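You operate a simulated robot arm through the tools that you are given. There is no shell and no other tool. Be economical: measure what you need, move in short steps, check, and stop when the job is done.

The job below is to be done with a simulated robot arm. You get a single attempt, and the scene is never put back.

TASK
Try the blue sensor on the tester: GOOD tray if it passes, REJECT tray if it shows DEAD.
Fine: window toward the test block; switch on and slide the block up to it; leave both so.

Only the result counts: the job must be done as asked and must still hold three seconds after the hand-in. Knocking over, shifting, dropping, spilling or breaking anything else fails it.

THE ROBOT
A 5-joint arm with a two-finger parallel gripper, fixed in place. Base frame: the origin is at the foot of the arm, x ahead of it, y to its left, z up; the work surface is at about z = 0. Readings come in m, rad, newtons and seconds.
With the tool pointing down near the work surface it reaches from about 0.26 to 0.68 m from the base axis. Its first joint turns from -1.152 to 1.152 rad. The tool tilts only in the upright plane through the base axis and itself; it spins freely about its own axis. Payload 2.9 kg.
Tool frame: the origin (TCP) lies between the finger pads and is the grasp point; the fingertips stand 0.03 m ahead of it; z points along the fingers, y is the line along which they close. Largest opening 0.11 m; finger width 0.02, thickness 0.01; the body of the gripper, 0.048 by 0.112 m, starts 0.055 m behind the TCP.
Orientation is told as [roll, pitch, yaw] about the base's x, y, z axes, in that order, counted from this pose: with the fingers straight down and closing along the base's y, the tool's x points along the base's -x, its y along +y and its z along -z.

THE INTERFACE
- The arm moves only by the tool play_rows. Its arguments are lists of equal length, an entry for each row: "travel": the shift along the tool's x, y, z in m, a list of three; "dr": the turn, a rotation vector about the tool's x, y, z in rad, a list of three; "hand": the finger opening in m, from 0 to 0.11. In form: {"travel": [[tx, ty, tz], ...], "dr": [[rx, ry, rz], ...], "hand": [hand, ...]}. A call has 1 to 10 rows; each row is the pose to reach, as a shift and turn from the pose commanded when the call began, along the tool's axes at that moment. A row lasts 0.2 s, in which the tool goes at most 0.05 m and 0.15 rad; a call with a longer step from one row to the next is refused whole, and so is a gripper value outside its range. Where a pose cannot be reached the arm comes as near as it can. A force on the tool above 40 N (or 10 N above the force at the start of the call, whichever is more), or a blocked arm, ends the call early, and 0.2 s more pass. The fingers move at their own pace (about 0.108 m/s each) and stop on an object; they squeeze with about 32 N. The grip force told is the motor's: it shows also when the fingers shut on nothing. Time passes only in rows, and 0.2 s behind the last, so rows that repeat a pose let the fingers close. It gives the time, the measured TCP pose, the force on the tool (base axes), the opening and the grip force at its end, in the units of the frame above (readings bear some noise), and new pictures: "show" is both (left out), scene, wrist or none.
- Cameras (640 x 400 px; columns grow to the right, rows downward): "scene" is fixed at [0.0555, -0.4703, 0.607]; the picture's right is [0.54, -0.84, 0.00], its down [-0.45, -0.29, -0.85] and it looks along [0.71, 0.46, -0.53] (base axes); focal length 259 px, centre (320, 200). "wrist" rides on the gripper at [0.072, 0.017, -0.103] in the tool frame; the picture's right is [-0.23, 0.97, 0.00], its down [-0.76, -0.18, -0.62] and it looks along [-0.61, -0.14, 0.78] (tool axes); focal length 222 px, centre (320, 200). There is no depth. A picture from a camera that has moved, and an enlarged one, comes with that camera's place and axes in the base frame and with its lens.
- inspect(camera, box): a new picture of the part [left, top, right, bottom] of that camera's present view, enlarged. It takes no simulated time.
- sign_off(): hands the job in; it is judged then, once.

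Go step by step. Nothing tells you positions but the pictures and the camera data: compare them with the known pose of the tool, close in by small moves and look again before you grip or let go. The budget is 120 turns and 200 pictures, counting those below and the enlarged ones. Unless the task says otherwise, let go and move clear before handing in, and close with one line.

The tools are called after "Emit:" as a command line: name --argument value ..., lists and objects as JSON in quotes. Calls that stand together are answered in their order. play_rows: Moves the arm, as the interface text tells. Its arguments: {"type":"object","properties":{"travel":{"type":"array"},"dr":{"type":"array"},"hand":{"type":"array"},"show":{"type":"string","enum":["both","scene","wrist","none"]}},"required":["travel","dr","hand"]} The other tools are called the same way: inspect (camera, box) takes an enlarged picture of a part of a camera's view; sign_off () hands the job in.

At the start:

```text
clock: 0.0
ee_pos: [0.3881, -0.0101, 0.4214]
tcp_rot: [0.0, -0.002, 0.0]
force: [0.8, -0.2, 0.4]
opening: 0.1099
grip_force: 0.1
```

scene: 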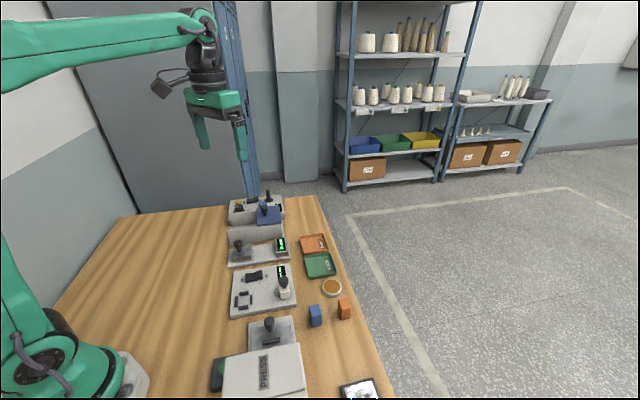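
wrist: 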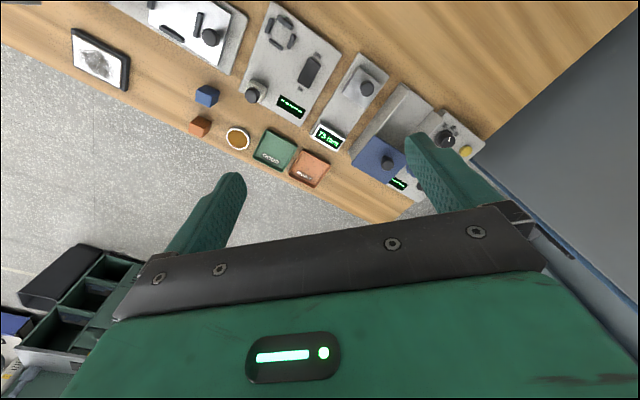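

I see a table with several instruments, a blue and an orange cube-like sensor, and green and orange trays. I'll enlarge the views first to identify the tester.

Emit:
inspect --camera "scene" --box '[210, 180, 370, 280]'

Emit:
inspect --camera "scene" --box '[210, 260, 370, 360]'

Emit:
inspect --camera "wrist" --box '[180, 0, 340, 100]'

Emit:
inspect --camera "wrist" --box '[180, 70, 340, 170]'

Emit:
inspect --camera "wrist" --box '[320, 70, 500, 200]'

```text
4.00 times, centred on (290, 230) of scene
camera zoom: at [0.0555, -0.4703, 0.607], right [0.54, -0.84, 0.0], down [-0.45, -0.29, -0.85], along [0.71, 0.46, -0.53], focal length 1038 px, centre (440, 80)
```

zoom: 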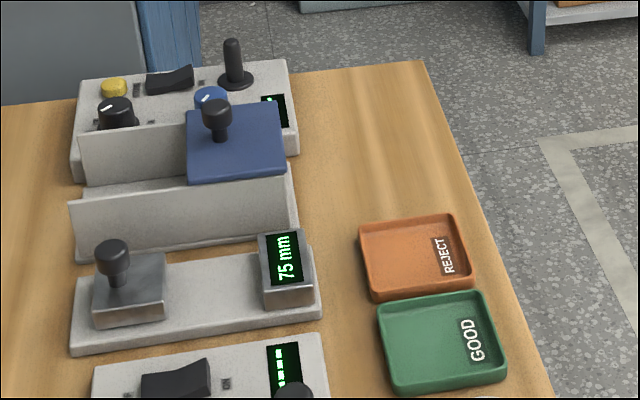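

```text
4.00 times, centred on (290, 310) of scene
camera zoom: at [0.0555, -0.4703, 0.607], right [0.54, -0.84, 0.0], down [-0.45, -0.29, -0.85], along [0.71, 0.46, -0.53], focal length 1038 px, centre (440, -240)
```

zoom: 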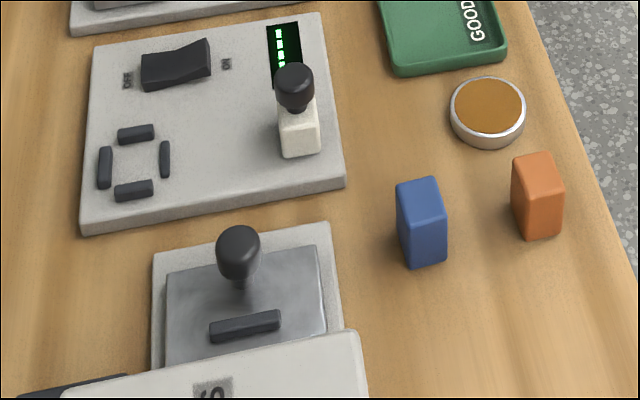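

```text
4.00 times, centred on (260, 50) of wrist
camera zoom: at [0.315, 0.0068, 0.5244], right [0.23, 0.97, 0.0], down [0.76, -0.18, 0.62], along [0.61, -0.14, -0.78], focal length 888 px, centre (560, 800)
```

zoom: 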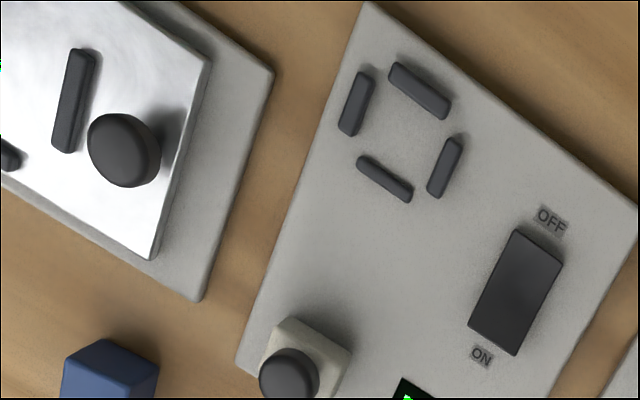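

```text
4.00 times, centred on (260, 120) of wrist
camera zoom: at [0.315, 0.0068, 0.5244], right [0.23, 0.97, 0.0], down [0.76, -0.18, 0.62], along [0.61, -0.14, -0.78], focal length 888 px, centre (560, 520)
```

zoom: 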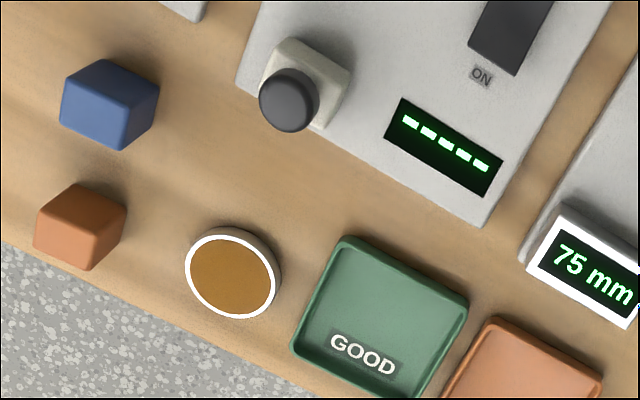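

```text
3.08 times, centred on (410, 135) of wrist
camera zoom: at [0.315, 0.0068, 0.5244], right [0.23, 0.97, 0.0], down [0.76, -0.18, 0.62], along [0.61, -0.14, -0.78], focal length 684 px, centre (43, 400)
```

zoom: 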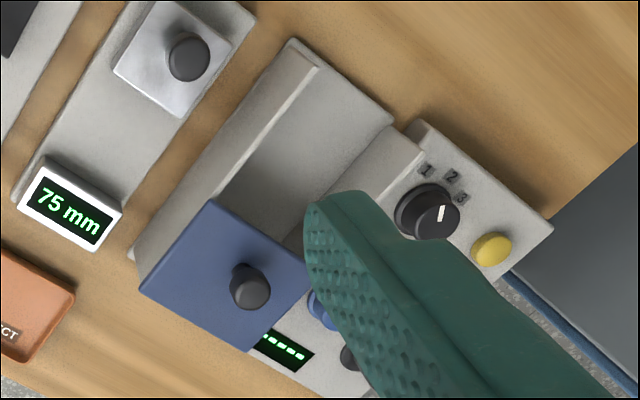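

The tester is the plate with the OFF/ON rocker, a four-bar nest and a white block with a knob (nest ~(0.314,-0.063), block ~(0.395,-0.145), plate turned about 45°). The sensor is near (0.365,-0.234); I'll zoom in on it to find its window.

Emit:
inspect --camera "scene" --box '[296, 290, 360, 330]'

Emit:
inspect --camera "wrist" --box '[176, 75, 240, 115]'

Emit:
inspect --camera "scene" --box '[224, 260, 304, 320]'

```text
10.00 times, centred on (328, 310) of scene
camera zoom: at [0.0555, -0.4703, 0.607], right [0.54, -0.84, 0.0], down [-0.45, -0.29, -0.85], along [0.71, 0.46, -0.53], focal length 2594 px, centre (240, -900)
```

zoom: 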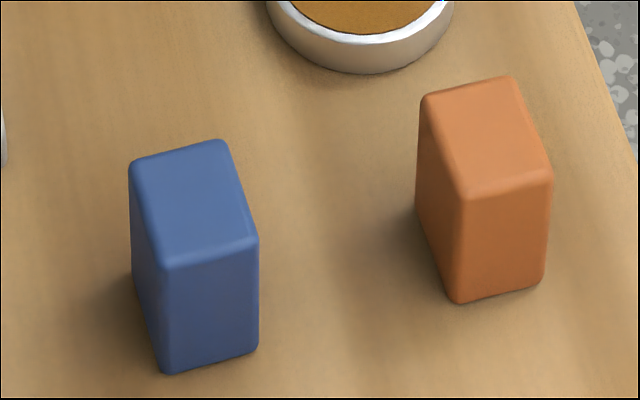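

```text
10.00 times, centred on (208, 95) of wrist
camera zoom: at [0.315, 0.0068, 0.5244], right [0.23, 0.97, 0.0], down [0.76, -0.18, 0.62], along [0.61, -0.14, -0.78], focal length 2221 px, centre (1440, 1250)
```

zoom: 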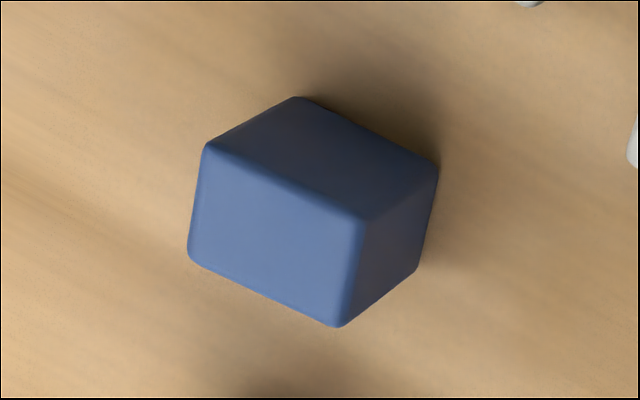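

```text
6.67 times, centred on (264, 290) of scene
camera zoom: at [0.0555, -0.4703, 0.607], right [0.54, -0.84, 0.0], down [-0.45, -0.29, -0.85], along [0.71, 0.46, -0.53], focal length 1729 px, centre (693, -400)
```

zoom: 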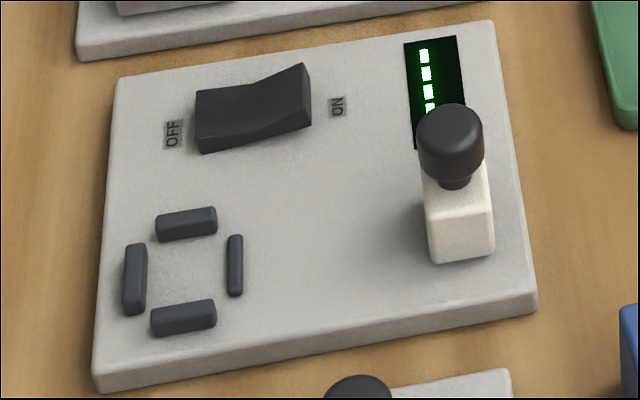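

No window shows on the top, -p, +q or -q faces, so it is probably on the far face (+x,-y side) or underneath. I'll swing the wrist camera round to that side and look.

Emit:
play_rows --travel '[[-0.007, -0.022, 0.009], [-0.014, -0.044, 0.018], [-0.021, -0.066, 0.028], [-0.028, -0.088, 0.037], [-0.035, -0.11, 0.047], [-0.042, -0.132, 0.056], [-0.049, -0.154, 0.066], [-0.056, -0.176, 0.075], [-0.063, -0.198, 0.085], [-0.07, -0.22, 0.094]]' --dr '[[0, 0, -0.145], [0, 0, -0.29], [0, 0, -0.435], [0, 0, -0.58], [0, 0, -0.725], [0, 0, -0.87], [0, 0, -1.015], [0, 0, -1.16], [0, 0, -1.305], [0, 0, -1.45]]' --hand '[0.11, 0.11, 0.11, 0.11, 0.11, 0.11, 0.11, 0.11, 0.11, 0.11]' --show "none"

```text
clock: 2.2
ee_pos: [0.4581, -0.2311, 0.3257]
tcp_rot: [0.001, 0.0, 1.452]
force: [-0.5, -1.0, 0.7]
opening: 0.1098
grip_force: 0.2
```

Halfway round; completing the turn and approach to the viewing spot.

Emit:
play_rows --travel '[[0.018, -0.008, 0.008], [0.035, -0.016, 0.016], [0.053, -0.024, 0.024], [0.07, -0.033, 0.031], [0.088, -0.041, 0.039], [0.105, -0.049, 0.047], [0.123, -0.057, 0.055]]' --dr '[[0, 0, -0.13], [0, 0, -0.26], [0, 0, -0.39], [0, 0, -0.52], [0, 0, -0.65], [0, 0, -0.78], [0, 0, -0.906]]' --hand '[0.11, 0.11, 0.11, 0.11, 0.11, 0.11, 0.11]' --show "wrist"

```text
clock: 3.8
ee_pos: [0.5003, -0.3597, 0.272]
tcp_rot: [0.001, -0.001, 2.359]
force: [0.1, -0.1, -0.6]
opening: 0.1101
grip_force: 0.1
camera wrist: at [0.5385, -0.4224, 0.3757], right [-0.85, -0.53, 0.0], down [-0.41, 0.66, 0.62], along [-0.33, 0.53, -0.78], focal length 222 px, centre (320, 200)
```

wrist: 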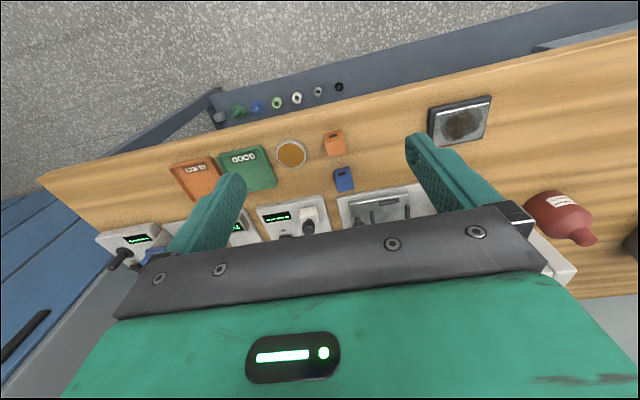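

Emit:
inspect --camera "wrist" --box '[312, 155, 376, 195]'

Emit:
inspect --camera "wrist" --box '[240, 160, 400, 260]'

```text
10.00 times, centred on (344, 175) of wrist
camera zoom: at [0.5385, -0.4224, 0.3757], right [-0.85, -0.53, 0.0], down [-0.41, 0.66, 0.62], along [-0.33, 0.53, -0.78], focal length 2221 px, centre (80, 450)
```

zoom: 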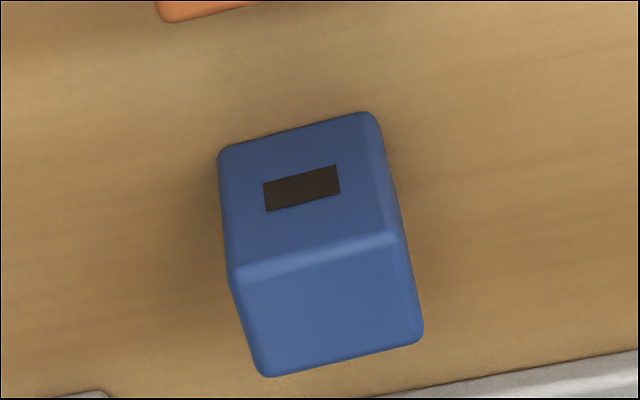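

```text
4.00 times, centred on (320, 210) of wrist
camera zoom: at [0.5385, -0.4224, 0.3757], right [-0.85, -0.53, 0.0], down [-0.41, 0.66, 0.62], along [-0.33, 0.53, -0.78], focal length 888 px, centre (320, 160)
```

zoom: 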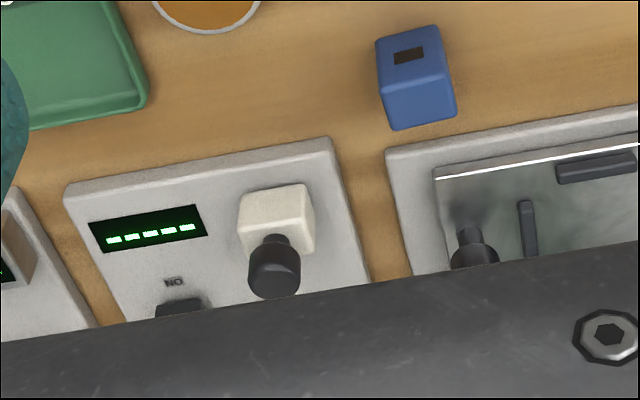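

The window is on the +p face, already facing the way it must in the nest, so the sensor needs no re-orienting. I put the sensor at about (0.374,-0.248), size 0.023×0.030×0.041, turned about 48°. Next I hover above it and look.

Emit:
play_rows --travel '[[-0.028, 0.0016, 0.022], [-0.056, 0.0033, 0.044], [-0.084, 0.005, 0.066], [-0.112, 0.0065, 0.088], [-0.14, 0.008, 0.11], [-0.168, 0.0098, 0.132], [-0.168, 0.0098, 0.132]]' --dr '[[0, 0, 0], [0, 0, 0], [0, 0, 0], [0, 0, 0], [0, 0, 0], [0, 0, 0], [0, 0, 0]]' --hand '[0.08, 0.08, 0.08, 0.08, 0.08, 0.08, 0.08]' --show "both"

```text
clock: 5.4
ee_pos: [0.3744, -0.2471, 0.1401]
tcp_rot: [0.001, -0.001, 2.355]
force: [-0.2, 0.7, -0.4]
opening: 0.08
grip_force: 0.1
camera wrist: at [0.4129, -0.3101, 0.244], right [-0.85, -0.53, 0.0], down [-0.41, 0.66, 0.62], along [-0.33, 0.53, -0.78], focal length 222 px, centre (320, 200)
```

scene: 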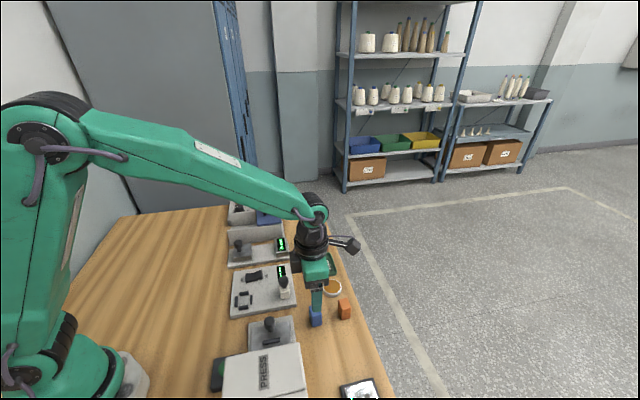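
wrist: 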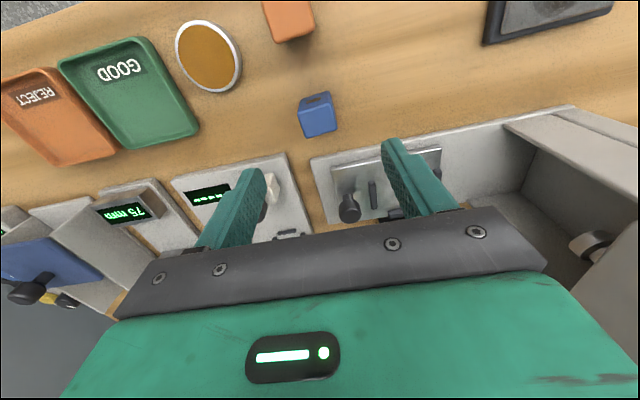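

Hovering over the sensor; a zoom will refine its position and yaw.

Emit:
inspect --camera "wrist" --box '[278, 90, 358, 140]'

```text
8.00 times, centred on (318, 115) of wrist
camera zoom: at [0.4129, -0.3101, 0.244], right [-0.85, -0.53, 0.0], down [-0.41, 0.66, 0.62], along [-0.33, 0.53, -0.78], focal length 1777 px, centre (336, 880)
```

zoom: 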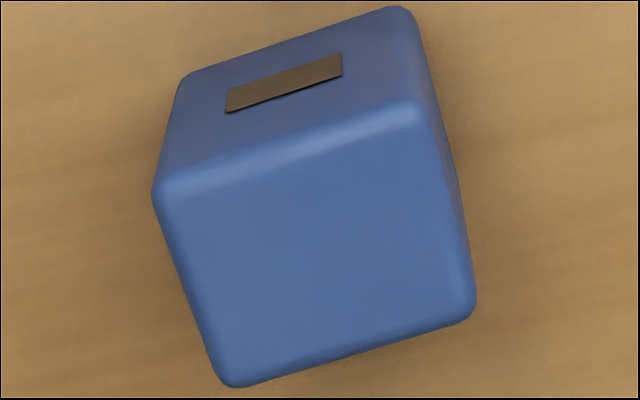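

Refined: sensor centre (0.377,-0.249), turned 4.5° more than the tool. I align, descend and close with the tips about 13 mm above the table.

Emit:
play_rows --travel '[[0.003, 0, 0.02], [0.003, 0, 0.045], [0.003, 0, 0.07], [0.003, 0, 0.09], [0.003, 0, 0.097], [0.003, 0, 0.097]]' --dr '[[0, 0, -0.078], [0, 0, -0.078], [0, 0, -0.078], [0, 0, -0.078], [0, 0, -0.078], [0, 0, -0.078]]' --hand '[0.08, 0.08, 0.08, 0.08, 0.08, 0.08]' --show "both"

```text
clock: 6.8
ee_pos: [0.3771, -0.2493, 0.0433]
tcp_rot: [0.001, -0.001, 2.429]
force: [0.2, 0.3, 0.0]
opening: 0.0799
grip_force: 0.0
camera wrist: at [0.4202, -0.3085, 0.1464], right [-0.81, -0.59, 0.0], down [-0.46, 0.63, 0.62], along [-0.37, 0.5, -0.78], focal length 222 px, centre (320, 200)
```

scene: 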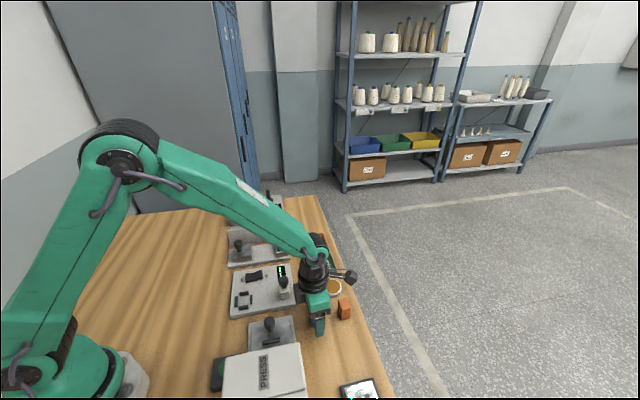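
wrist: 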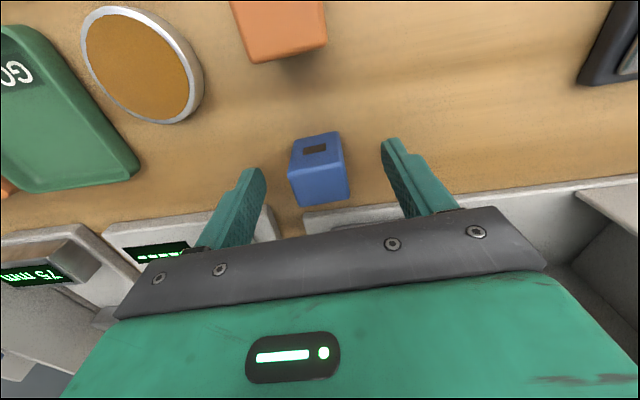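

The sensor sits midway between the fingers and square to them. Closing and lifting.

Emit:
play_rows --travel '[[0, 0, 0], [0, 0, 0], [0, 0, 0], [0, 0, 0], [0, 0, 0], [0, 0, -0.03], [0, 0, -0.06], [0, 0, -0.09], [0, 0, -0.11]]' --dr '[[0, 0, 0], [0, 0, 0], [0, 0, 0], [0, 0, 0], [0, 0, 0], [0, 0, 0], [0, 0, 0], [0, 0, 0], [0, 0, 0]]' --hand '[0.05, 0.025, 0.02, 0.02, 0.02, 0.02, 0.02, 0.02, 0.02]' --show "wrist"

```text
clock: 8.8
ee_pos: [0.3761, -0.248, 0.1531]
tcp_rot: [-0.001, 0.0, 2.428]
force: [-0.1, 0.7, -0.3]
opening: 0.02
grip_force: 0.1
camera wrist: at [0.4204, -0.3079, 0.257], right [-0.81, -0.59, 0.0], down [-0.46, 0.63, 0.62], along [-0.37, 0.5, -0.78], focal length 222 px, centre (320, 200)
```

wrist: 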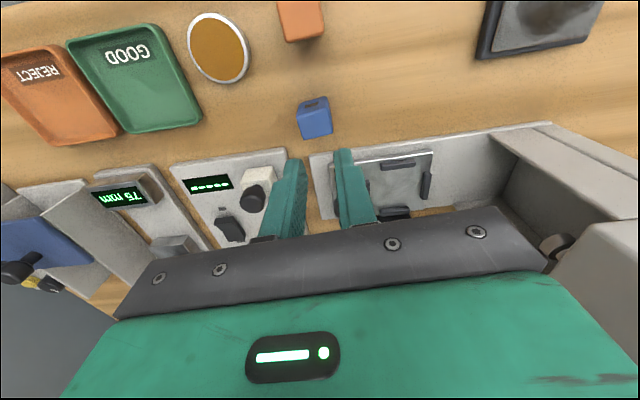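

The fingers closed to 0.02 without holding it; the sensor is still standing on the table. I'll look closely to see why.

Emit:
inspect --camera "wrist" --box '[270, 80, 366, 140]'

Emit:
inspect --camera "scene" --box '[280, 260, 376, 330]'

```text
6.67 times, centred on (318, 110) of wrist
camera zoom: at [0.4204, -0.3079, 0.257], right [-0.81, -0.59, 0.0], down [-0.46, 0.63, 0.62], along [-0.37, 0.5, -0.78], focal length 1481 px, centre (333, 800)
```

zoom: 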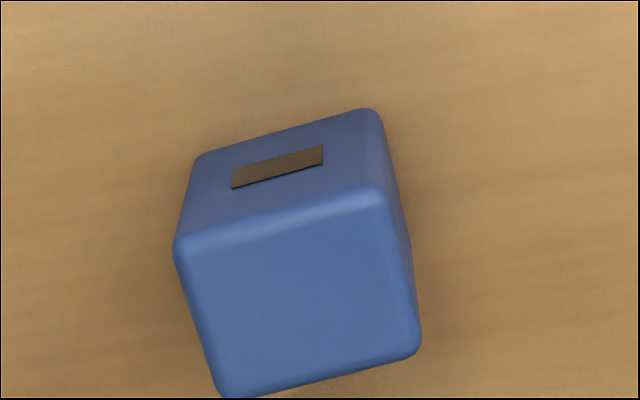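

```text
5.71 times, centred on (328, 295) of scene
camera zoom: at [0.0555, -0.4703, 0.607], right [0.54, -0.84, 0.0], down [-0.45, -0.29, -0.85], along [0.71, 0.46, -0.53], focal length 1482 px, centre (274, -343)
```

zoom: 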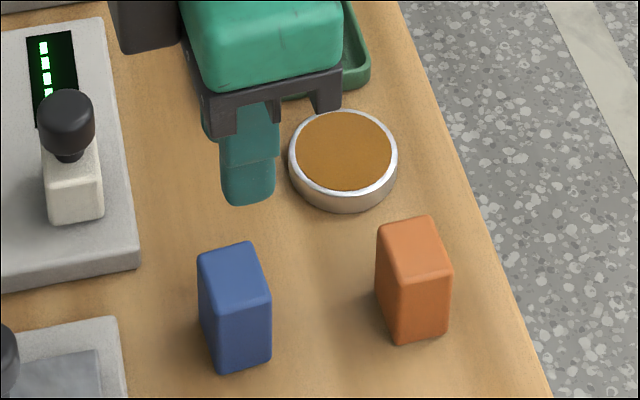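

The sensor got nudged a few mm (now ~(0.378,-0.241)) and slipped free. I retry slightly lower, stopping after closing to check the grip before lifting.

Emit:
play_rows --travel '[[-0.0033, -0.0061, 0], [-0.0033, -0.0061, 0.02], [-0.0033, -0.0061, 0.05], [-0.0033, -0.0061, 0.08], [-0.0033, -0.0061, 0.105], [-0.0033, -0.0061, 0.115], [-0.0033, -0.0061, 0.115]]' --dr '[[0, 0, -0.015], [0, 0, -0.015], [0, 0, -0.015], [0, 0, -0.015], [0, 0, -0.015], [0, 0, -0.015], [0, 0, -0.015]]' --hand '[0.08, 0.08, 0.08, 0.08, 0.08, 0.08, 0.08]' --show "wrist"

Emit:
play_rows --travel '[[0, 0, 0], [0, 0, 0], [0, 0, 0]]' --dr '[[0, 0, 0], [0, 0, 0], [0, 0, 0]]' --hand '[0.05, 0.04, 0.036]' --show "both"

```text
clock: 10.4
ee_pos: [0.3785, -0.241, 0.039]
tcp_rot: [-0.001, 0.0, 2.442]
force: [1.2, -0.4, 0.1]
opening: 0.0803
grip_force: 0.1
camera wrist: at [0.4224, -0.3005, 0.1414], right [-0.8, -0.6, 0.0], down [-0.47, 0.63, 0.62], along [-0.37, 0.5, -0.78], focal length 222 px, centre (320, 200)
```

wrist: 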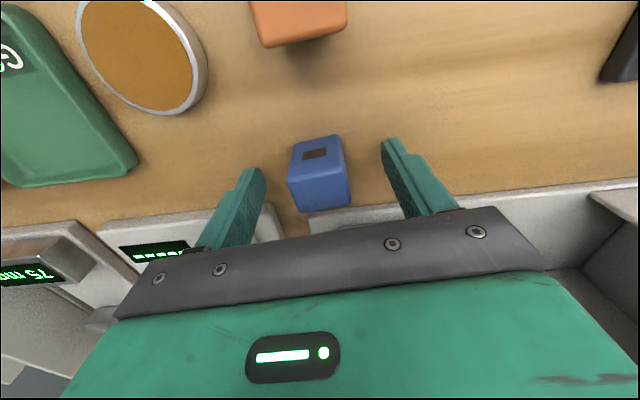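

```text
clock: 11.2
ee_pos: [0.3782, -0.2402, 0.0387]
tcp_rot: [-0.001, 0.0, 2.441]
force: [0.6, -0.1, -0.1]
opening: 0.0357
grip_force: 0.1
camera wrist: at [0.4225, -0.3005, 0.1418], right [-0.8, -0.6, 0.0], down [-0.47, 0.63, 0.62], along [-0.37, 0.5, -0.78], focal length 222 px, centre (320, 200)
```

scene: 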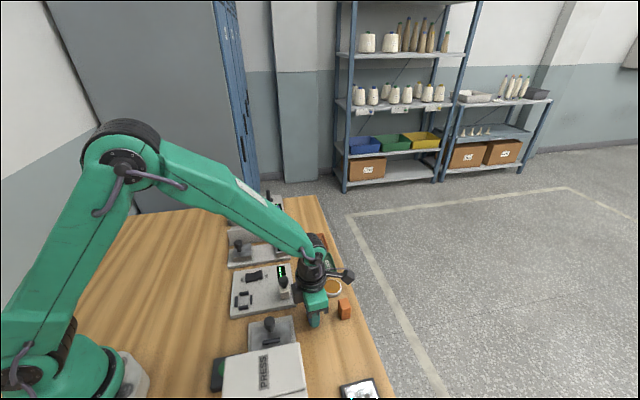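
wrist: 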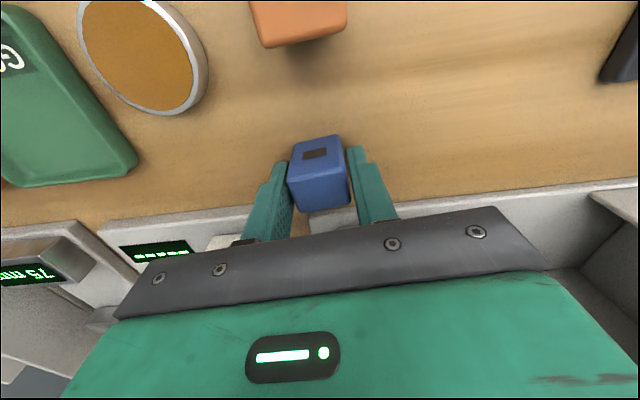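

Emit:
inspect --camera "wrist" --box '[240, 120, 400, 220]'

Emit:
inspect --camera "scene" --box '[280, 270, 376, 330]'

```text
4.00 times, centred on (320, 170) of wrist
camera zoom: at [0.4225, -0.3005, 0.1418], right [-0.8, -0.6, 0.0], down [-0.47, 0.63, 0.62], along [-0.37, 0.5, -0.78], focal length 888 px, centre (320, 320)
```

zoom: 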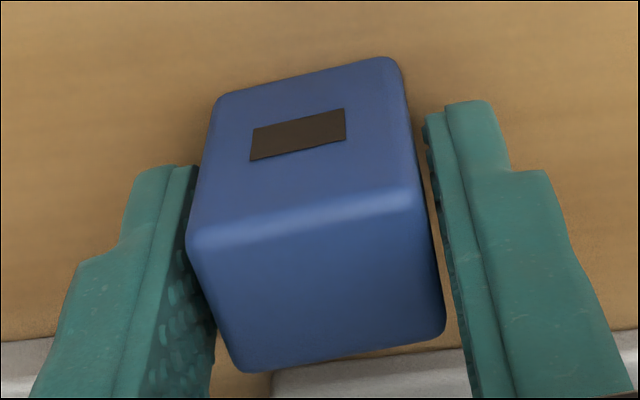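

```text
6.67 times, centred on (328, 300) of scene
camera zoom: at [0.0555, -0.4703, 0.607], right [0.54, -0.84, 0.0], down [-0.45, -0.29, -0.85], along [0.71, 0.46, -0.53], focal length 1729 px, centre (267, -467)
```

zoom: 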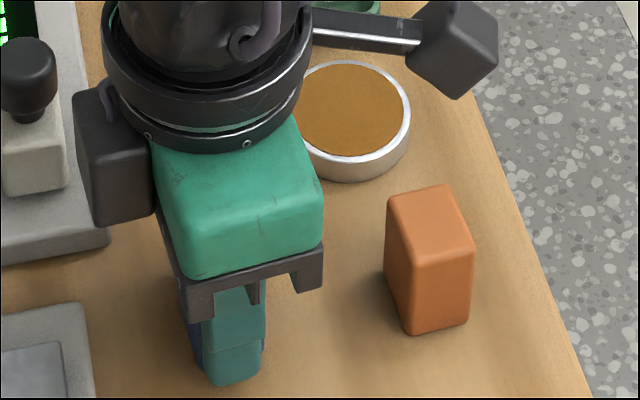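

The fingers flank the sensor correctly. Now closing fully, without lifting yet.

Emit:
play_rows --travel '[[0, 0, 0], [0, 0, 0], [0, 0, 0], [0, 0, 0]]' --dr '[[0, 0, 0], [0, 0, 0], [0, 0, 0], [0, 0, 0]]' --hand '[0.015, 0.0, 0.0, 0.0]' --show "wrist"

```text
clock: 12.2
ee_pos: [0.3776, -0.2405, 0.0382]
tcp_rot: [0.001, -0.003, 2.442]
force: [-0.3, 0.4, 1.2]
opening: 0.0315
grip_force: 32.2
camera wrist: at [0.4225, -0.3005, 0.1418], right [-0.8, -0.6, 0.0], down [-0.47, 0.63, 0.62], along [-0.37, 0.5, -0.78], focal length 222 px, centre (320, 200)
```

wrist: 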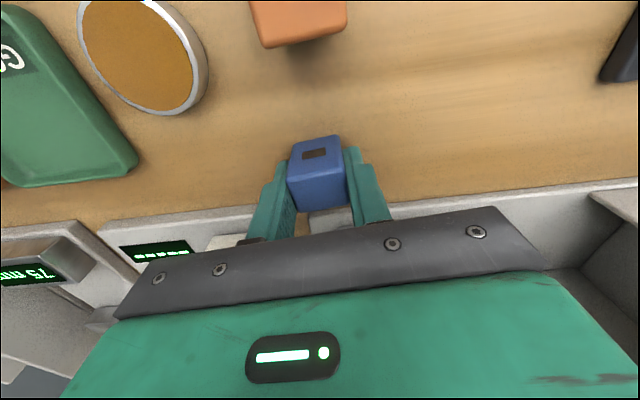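

It holds now: 32 N at 31 mm. Lifting gently with the close command kept.

Emit:
play_rows --travel '[[0, 0, -0.005], [0, 0, -0.015], [0, 0, -0.03], [0, 0, -0.05], [0, 0, -0.075], [0, 0, -0.1], [0, 0, -0.11]]' --dr '[[0, 0, 0], [0, 0, 0], [0, 0, 0], [0, 0, 0], [0, 0, 0], [0, 0, 0], [0, 0, 0]]' --hand '[0, 0, 0, 0, 0, 0, 0]' --show "both"

```text
clock: 13.8
ee_pos: [0.3783, -0.2412, 0.1479]
tcp_rot: [-0.001, 0.0, 2.443]
force: [0.9, 0.2, -0.6]
opening: 0.0312
grip_force: 32.3
camera wrist: at [0.4225, -0.301, 0.2519], right [-0.8, -0.6, 0.0], down [-0.47, 0.63, 0.62], along [-0.37, 0.5, -0.78], focal length 222 px, centre (320, 200)
```

scene: 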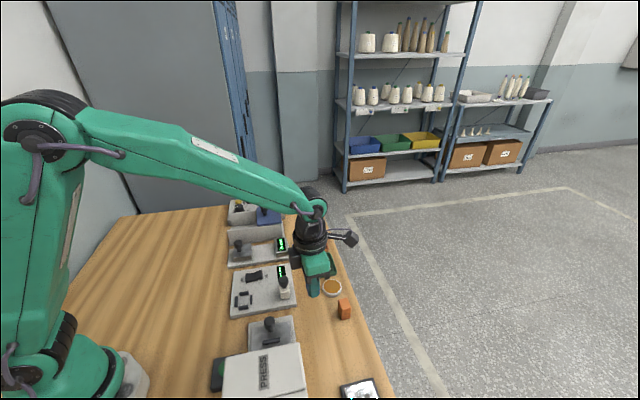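
wrist: 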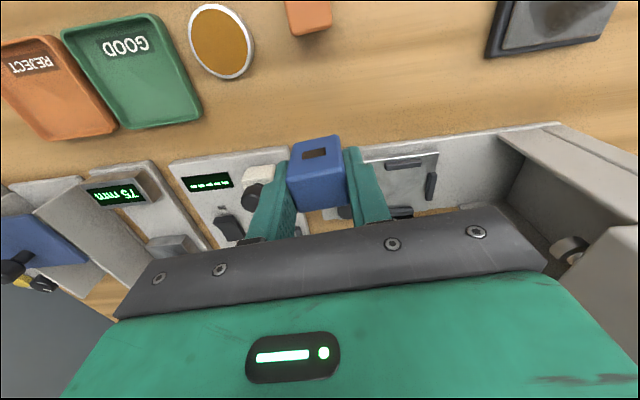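

The sensor is held securely. Moving to hover above the nest, squared to the plate at 45°.

Emit:
play_rows --travel '[[-0.025, -0.0156, 0], [-0.055, -0.031, 0], [-0.082, -0.047, 0], [-0.11, -0.062, 0], [-0.137, -0.078, 0], [-0.164, -0.0936, 0], [-0.164, -0.0936, 0]]' --dr '[[0, 0, 0.02], [0, 0, 0.04], [0, 0, 0.06], [0, 0, 0.087], [0, 0, 0.087], [0, 0, 0.087], [0, 0, 0.087]]' --hand '[0, 0, 0, 0, 0, 0, 0]' --show "wrist"

Emit:
inspect --camera "wrist" --box '[240, 60, 400, 160]'

Emit:
inspect --camera "scene" --box '[220, 210, 316, 320]'

```text
clock: 15.4
ee_pos: [0.3118, -0.0646, 0.1478]
tcp_rot: [0.001, 0.0, 2.36]
force: [-1.1, 0.3, -0.6]
opening: 0.0314
grip_force: 32.1
camera wrist: at [0.3501, -0.1279, 0.2519], right [-0.85, -0.53, 0.0], down [-0.42, 0.66, 0.62], along [-0.33, 0.53, -0.78], focal length 222 px, centre (320, 200)
```

wrist: 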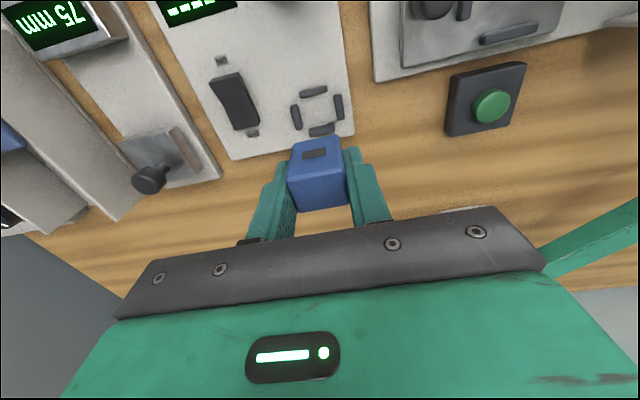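

```text
4.00 times, centred on (320, 110) of wrist
camera zoom: at [0.3501, -0.1279, 0.2519], right [-0.85, -0.53, 0.0], down [-0.42, 0.66, 0.62], along [-0.33, 0.53, -0.78], focal length 888 px, centre (320, 560)
```

zoom: 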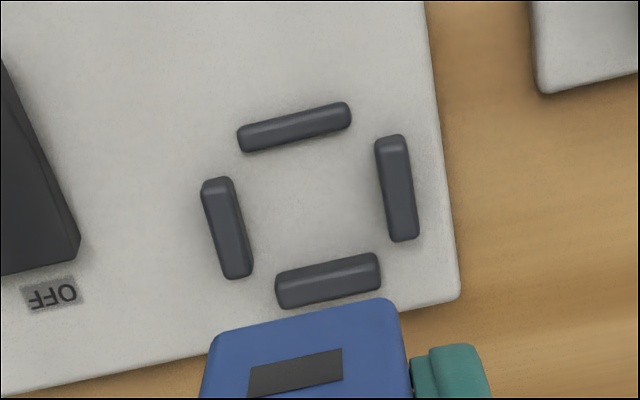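

```text
3.64 times, centred on (268, 265) of scene
camera zoom: at [0.0555, -0.4703, 0.607], right [0.54, -0.84, 0.0], down [-0.45, -0.29, -0.85], along [0.71, 0.46, -0.53], focal length 943 px, centre (509, -36)
```

zoom: 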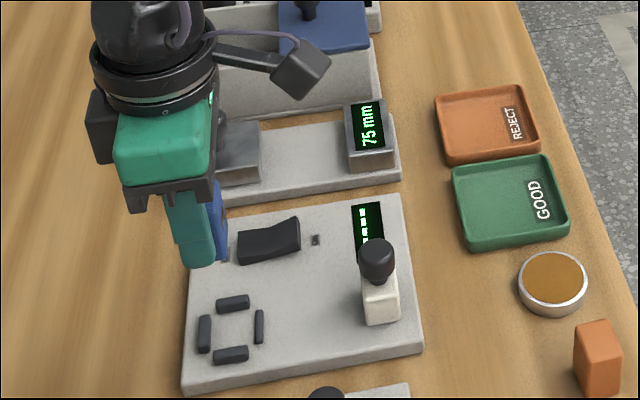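

The nest centre comes out at (0.313,-0.066), square with the tool and about 3 mm larger than the sensor on each side. I correct by 2 mm and descend until the sensor is just above the bars.

Emit:
play_rows --travel '[[0.0021, -0.0007, 0.02], [0.0021, -0.0007, 0.04], [0.0021, -0.0007, 0.06], [0.0021, -0.0007, 0.072], [0.0021, -0.0007, 0.072]]' --dr '[[0, 0, 0.005], [0, 0, 0.005], [0, 0, 0.005], [0, 0, 0.005], [0, 0, 0.005]]' --hand '[0, 0, 0, 0, 0]' --show "wrist"

Emit:
inspect --camera "wrist" --box '[240, 90, 400, 220]'

Emit:
inspect --camera "scene" --box '[220, 260, 300, 320]'

```text
clock: 16.6
ee_pos: [0.3137, -0.0678, 0.0756]
tcp_rot: [0.001, 0.001, 2.357]
force: [0.1, -0.8, -0.5]
opening: 0.0311
grip_force: 31.9
camera wrist: at [0.3525, -0.1299, 0.1789], right [-0.85, -0.53, 0.0], down [-0.41, 0.66, 0.62], along [-0.33, 0.53, -0.78], focal length 222 px, centre (320, 200)
```

wrist: 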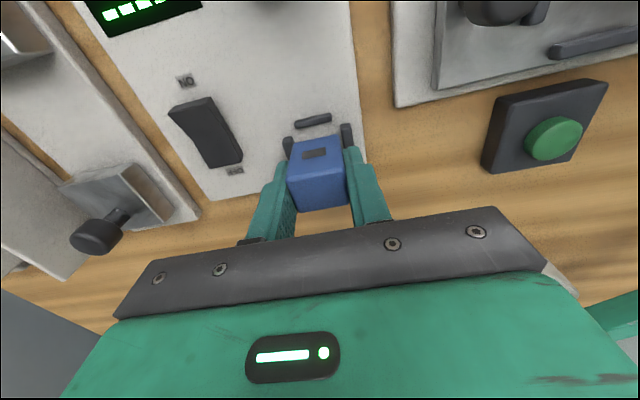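

```text
3.08 times, centred on (320, 155) of wrist
camera zoom: at [0.3525, -0.1299, 0.1789], right [-0.85, -0.53, 0.0], down [-0.41, 0.66, 0.62], along [-0.33, 0.53, -0.78], focal length 684 px, centre (320, 338)
```

zoom: 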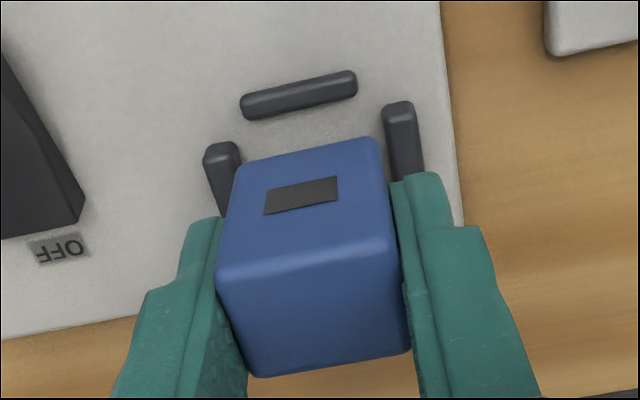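

```text
6.67 times, centred on (260, 290) of scene
camera zoom: at [0.0555, -0.4703, 0.607], right [0.54, -0.84, 0.0], down [-0.45, -0.29, -0.85], along [0.71, 0.46, -0.53], focal length 1729 px, centre (720, -400)
```

zoom: 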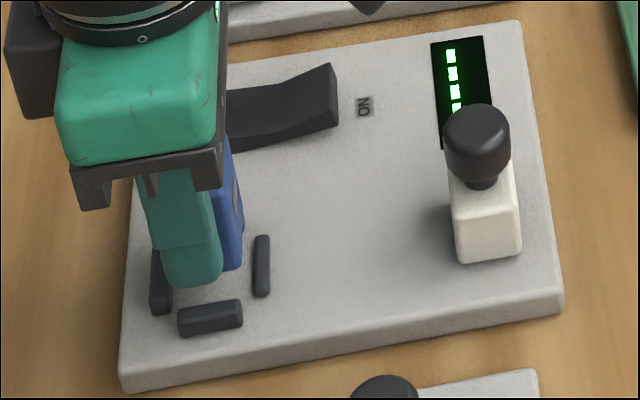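

The sensor is centred over the nest to within about 1 mm. Lowering it gently into the bars.

Emit:
play_rows --travel '[[-0.0005, -0.001, 0.008], [-0.0005, -0.001, 0.014], [-0.0005, -0.001, 0.018], [-0.0005, -0.001, 0.02]]' --dr '[[0, 0, 0], [0, 0, 0], [0, 0, 0], [0, 0, 0]]' --hand '[0, 0, 0, 0]' --show "wrist"

Emit:
inspect --camera "wrist" --box '[260, 105, 380, 205]'

Emit:
inspect --camera "scene" --box '[220, 270, 284, 310]'

```text
clock: 17.6
ee_pos: [0.313, -0.0646, 0.0556]
tcp_rot: [0.002, 0.0, 2.358]
force: [-0.6, -0.1, 2.4]
opening: 0.0311
grip_force: 31.8
camera wrist: at [0.3525, -0.1285, 0.1595], right [-0.85, -0.53, 0.0], down [-0.41, 0.66, 0.62], along [-0.33, 0.53, -0.78], focal length 222 px, centre (320, 200)
```

wrist: 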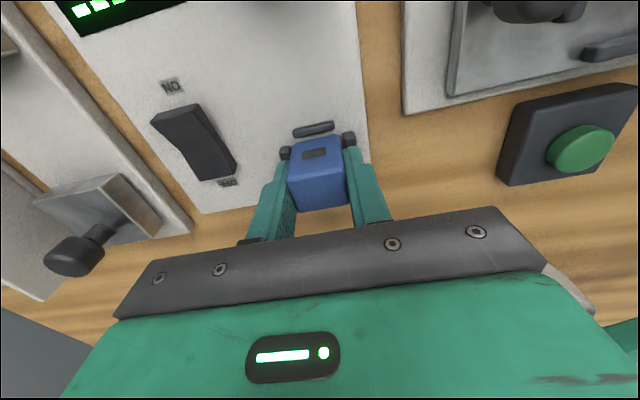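

```text
4.00 times, centred on (320, 155) of wrist
camera zoom: at [0.3525, -0.1285, 0.1595], right [-0.85, -0.53, 0.0], down [-0.41, 0.66, 0.62], along [-0.33, 0.53, -0.78], focal length 888 px, centre (320, 380)
```

zoom: 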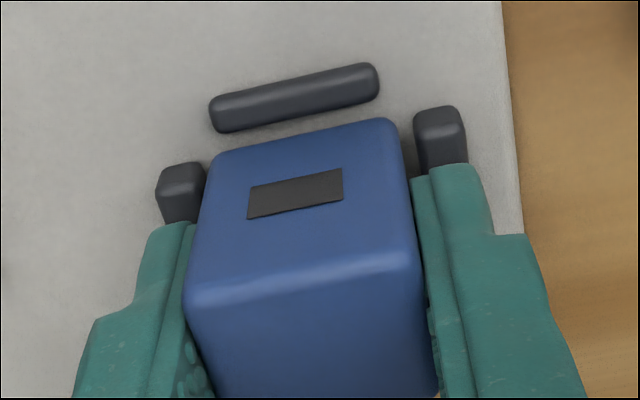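

```text
10.00 times, centred on (252, 290) of scene
camera zoom: at [0.0555, -0.4703, 0.607], right [0.54, -0.84, 0.0], down [-0.45, -0.29, -0.85], along [0.71, 0.46, -0.53], focal length 2594 px, centre (1000, -700)
```

zoom: 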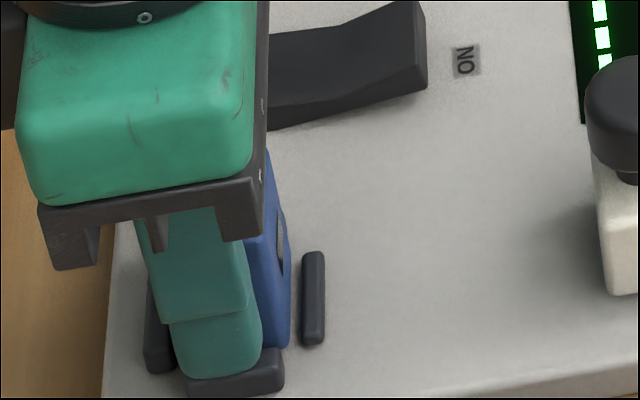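

The sensor is between the bars. Easing down a few more millimetres to feel for contact.

Emit:
play_rows --travel '[[0, 0, 0.001], [0, 0, 0.002]]' --dr '[[0, 0, 0], [0, 0, 0]]' --hand '[0, 0]' --show "none"

```text
clock: 18.1
ee_pos: [0.3138, -0.0649, 0.0555]
tcp_rot: [0.001, 0.0, 2.358]
force: [-1.6, -0.4, 3.4]
opening: 0.0311
grip_force: 32.0
stopped in row 2: the force on the tool passed its limit (the readings are from after the stop); the commanded pose is now the measured one
```

Contact felt at TCP z=0.0555. I raise by 1 mm so the tips don't drag on the bars, then open a little.

Emit:
play_rows --travel '[[0, 0, -0.0008], [0, 0, -0.0008], [0, 0, -0.0008], [0, 0, -0.0008]]' --dr '[[0, 0, 0], [0, 0, 0], [0, 0, 0], [0, 0, 0]]' --hand '[0.0, 0.033, 0.04, 0.05]' --show "none"

Emit:
inspect --camera "wrist" --box '[260, 105, 380, 205]'

Emit:
inspect --camera "scene" --box '[220, 270, 284, 310]'

```text
clock: 19.1
ee_pos: [0.3141, -0.0667, 0.0576]
tcp_rot: [-0.001, -0.001, 2.359]
force: [0.3, 0.3, 0.3]
opening: 0.0499
grip_force: 0.1
```

```text
4.00 times, centred on (320, 155) of wrist
camera zoom: at [0.3525, -0.1286, 0.1603], right [-0.85, -0.53, 0.0], down [-0.41, 0.66, 0.62], along [-0.33, 0.53, -0.78], focal length 888 px, centre (320, 380)
```

zoom: 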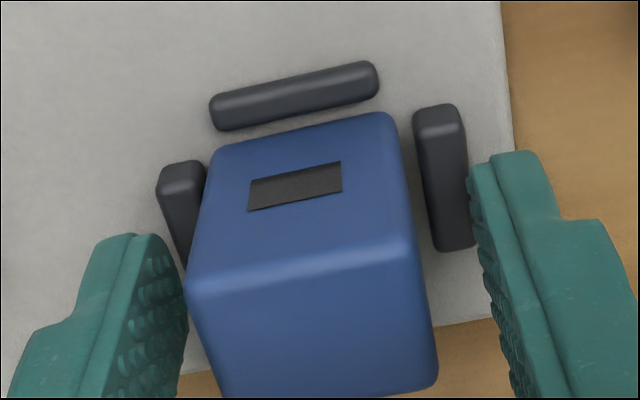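

```text
10.00 times, centred on (252, 290) of scene
camera zoom: at [0.0555, -0.4703, 0.607], right [0.54, -0.84, 0.0], down [-0.45, -0.29, -0.85], along [0.71, 0.46, -0.53], focal length 2594 px, centre (1000, -700)
```

zoom: 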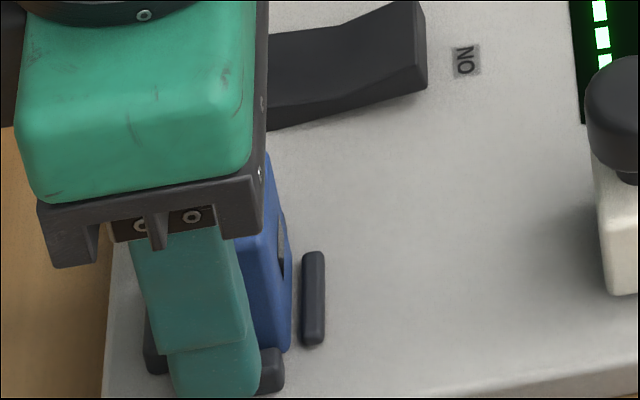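

The sensor stands in the nest, window toward the block. Now I rise straight up, close the fingers and hover over the ON end of the rocker for a look.

Emit:
play_rows --travel '[[0, 0, -0.02], [0, 0, -0.045], [0, 0, -0.075], [0.015, -0.023, -0.075], [0.03, -0.046, -0.075], [0.0444, -0.0696, -0.075], [0.0444, -0.0696, -0.075]]' --dr '[[0, 0, 0], [0, 0, 0], [0, 0, 0], [0, 0, 0], [0, 0, 0], [0, 0, 0], [0, 0, 0]]' --hand '[0.05, 0.05, 0.05, 0.05, 0.03, 0.0, 0.0]' --show "both"

Emit:
inspect --camera "wrist" --box '[240, 60, 400, 160]'

Emit:
inspect --camera "scene" --box '[220, 250, 316, 310]'

```text
clock: 20.8
ee_pos: [0.3947, -0.0476, 0.1307]
tcp_rot: [0.001, -0.001, 2.356]
force: [0.0, 1.0, -0.2]
opening: 0.0
grip_force: 31.9
camera wrist: at [0.4332, -0.1104, 0.2344], right [-0.85, -0.53, 0.0], down [-0.41, 0.66, 0.62], along [-0.33, 0.53, -0.78], focal length 222 px, centre (320, 200)
```

scene: 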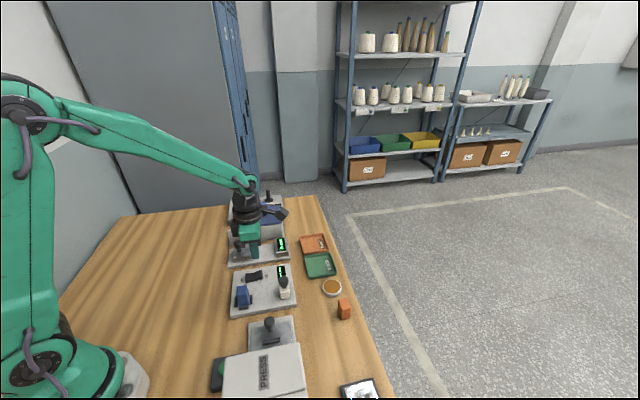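
wrist: 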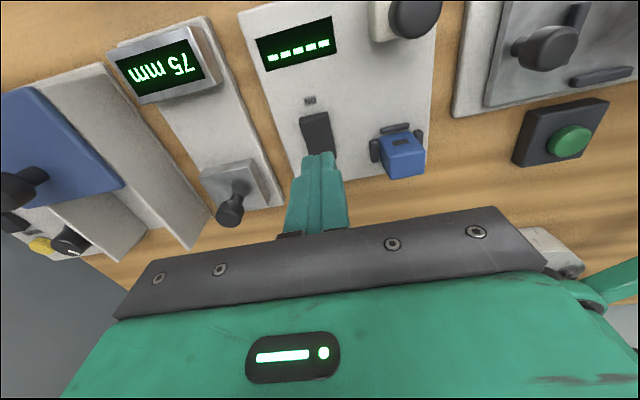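

```text
4.00 times, centred on (320, 110) of wrist
camera zoom: at [0.4332, -0.1104, 0.2344], right [-0.85, -0.53, 0.0], down [-0.41, 0.66, 0.62], along [-0.33, 0.53, -0.78], focal length 888 px, centre (320, 560)
```

zoom: 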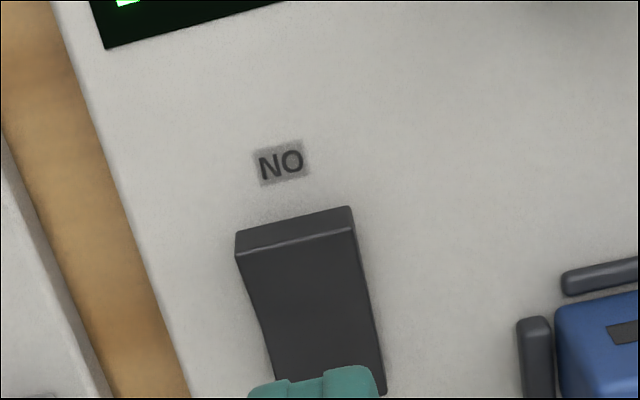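

```text
6.67 times, centred on (268, 280) of scene
camera zoom: at [0.0555, -0.4703, 0.607], right [0.54, -0.84, 0.0], down [-0.45, -0.29, -0.85], along [0.71, 0.46, -0.53], focal length 1729 px, centre (667, -333)
```

zoom: 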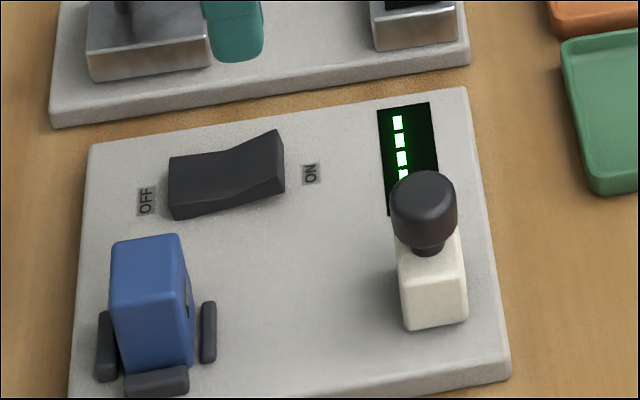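

The sensor is seated cleanly. The ON end of the rocker is 5 mm ahead and 3.6 mm to the side of the fingertips; I shift and lower to press it.

Emit:
play_rows --travel '[[0.004, -0.0036, 0.02], [0.004, -0.0036, 0.045], [0.004, -0.0036, 0.058], [0.004, -0.0036, 0.063], [0.004, -0.0036, 0.067], [0.004, -0.0036, 0.071], [0.004, -0.0036, 0.074]]' --dr '[[0, 0, 0], [0, 0, 0], [0, 0, 0], [0, 0, 0], [0, 0, 0], [0, 0, 0], [0, 0, 0]]' --hand '[0, 0, 0, 0, 0, 0, 0]' --show "none"

Emit:
inspect --camera "scene" --box '[220, 250, 316, 310]'

```text
clock: 22.4
ee_pos: [0.3999, -0.0467, 0.0582]
tcp_rot: [-0.002, 0.003, 2.358]
force: [-2.8, -1.2, 14.1]
opening: 0.0
grip_force: 32.2
```

```text
6.67 times, centred on (268, 280) of scene
camera zoom: at [0.0554, -0.4703, 0.607], right [0.54, -0.84, 0.0], down [-0.45, -0.29, -0.85], along [0.71, 0.46, -0.53], focal length 1729 px, centre (667, -333)
```

zoom: 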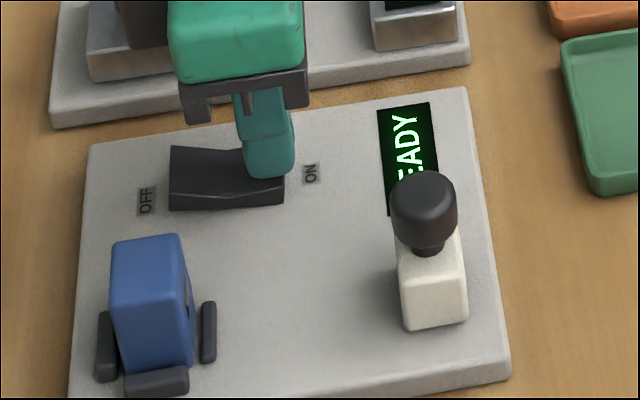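

The display now reads READY, so the tester is on. I rise and move to look at the block from above.

Emit:
play_rows --travel '[[0, 0, -0.03], [0, 0, -0.07], [0.02, 0.02, -0.09], [0.045, 0.045, -0.11], [0.07, 0.07, -0.11], [0.07, 0.07, -0.11]]' --dr '[[0, 0, 0], [0, 0, 0], [0, 0, 0], [0, 0, 0], [0, 0, 0], [0, 0, 0]]' --hand '[0, 0, 0, 0.03, 0.05, 0.05]' --show "wrist"

Emit:
inspect --camera "wrist" --box '[240, 70, 400, 170]'

Emit:
inspect --camera "scene" --box '[250, 260, 314, 300]'

```text
clock: 23.8
ee_pos: [0.4003, -0.1483, 0.1674]
tcp_rot: [0.001, -0.001, 2.358]
force: [-0.8, 1.4, 0.5]
opening: 0.0501
grip_force: 0.1
camera wrist: at [0.4391, -0.2107, 0.271], right [-0.85, -0.53, 0.0], down [-0.41, 0.66, 0.62], along [-0.33, 0.53, -0.78], focal length 222 px, centre (320, 200)
```

wrist: 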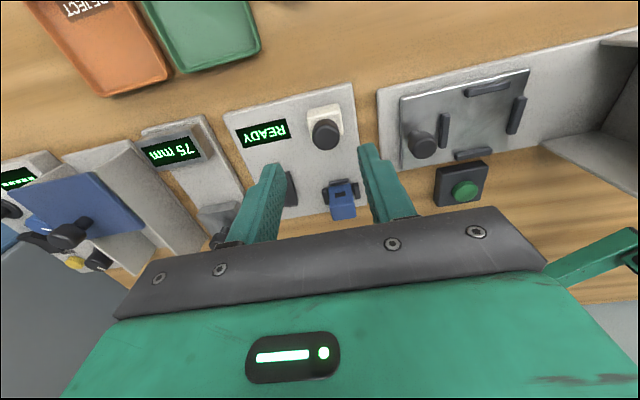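

```text
4.00 times, centred on (320, 120) of wrist
camera zoom: at [0.4391, -0.2107, 0.271], right [-0.85, -0.53, 0.0], down [-0.41, 0.66, 0.62], along [-0.33, 0.53, -0.78], focal length 888 px, centre (320, 520)
```

zoom: 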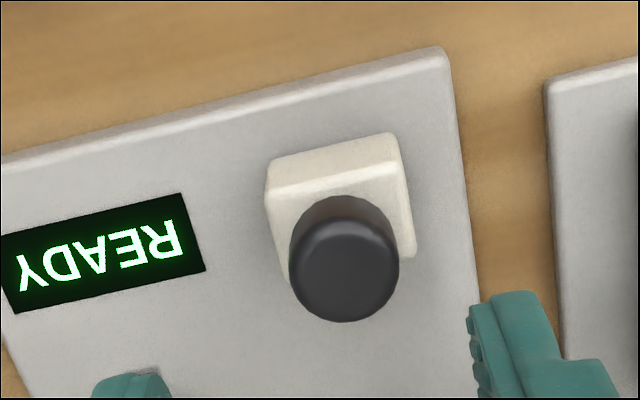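

```text
10.00 times, centred on (282, 280) of scene
camera zoom: at [0.0555, -0.4703, 0.607], right [0.54, -0.84, 0.0], down [-0.45, -0.29, -0.85], along [0.71, 0.46, -0.53], focal length 2594 px, centre (700, -600)
```

zoom: 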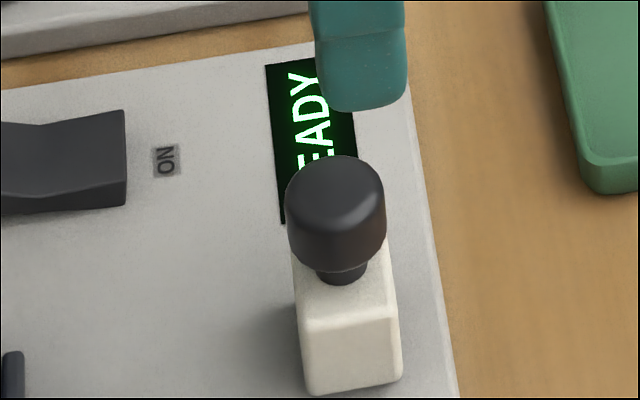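

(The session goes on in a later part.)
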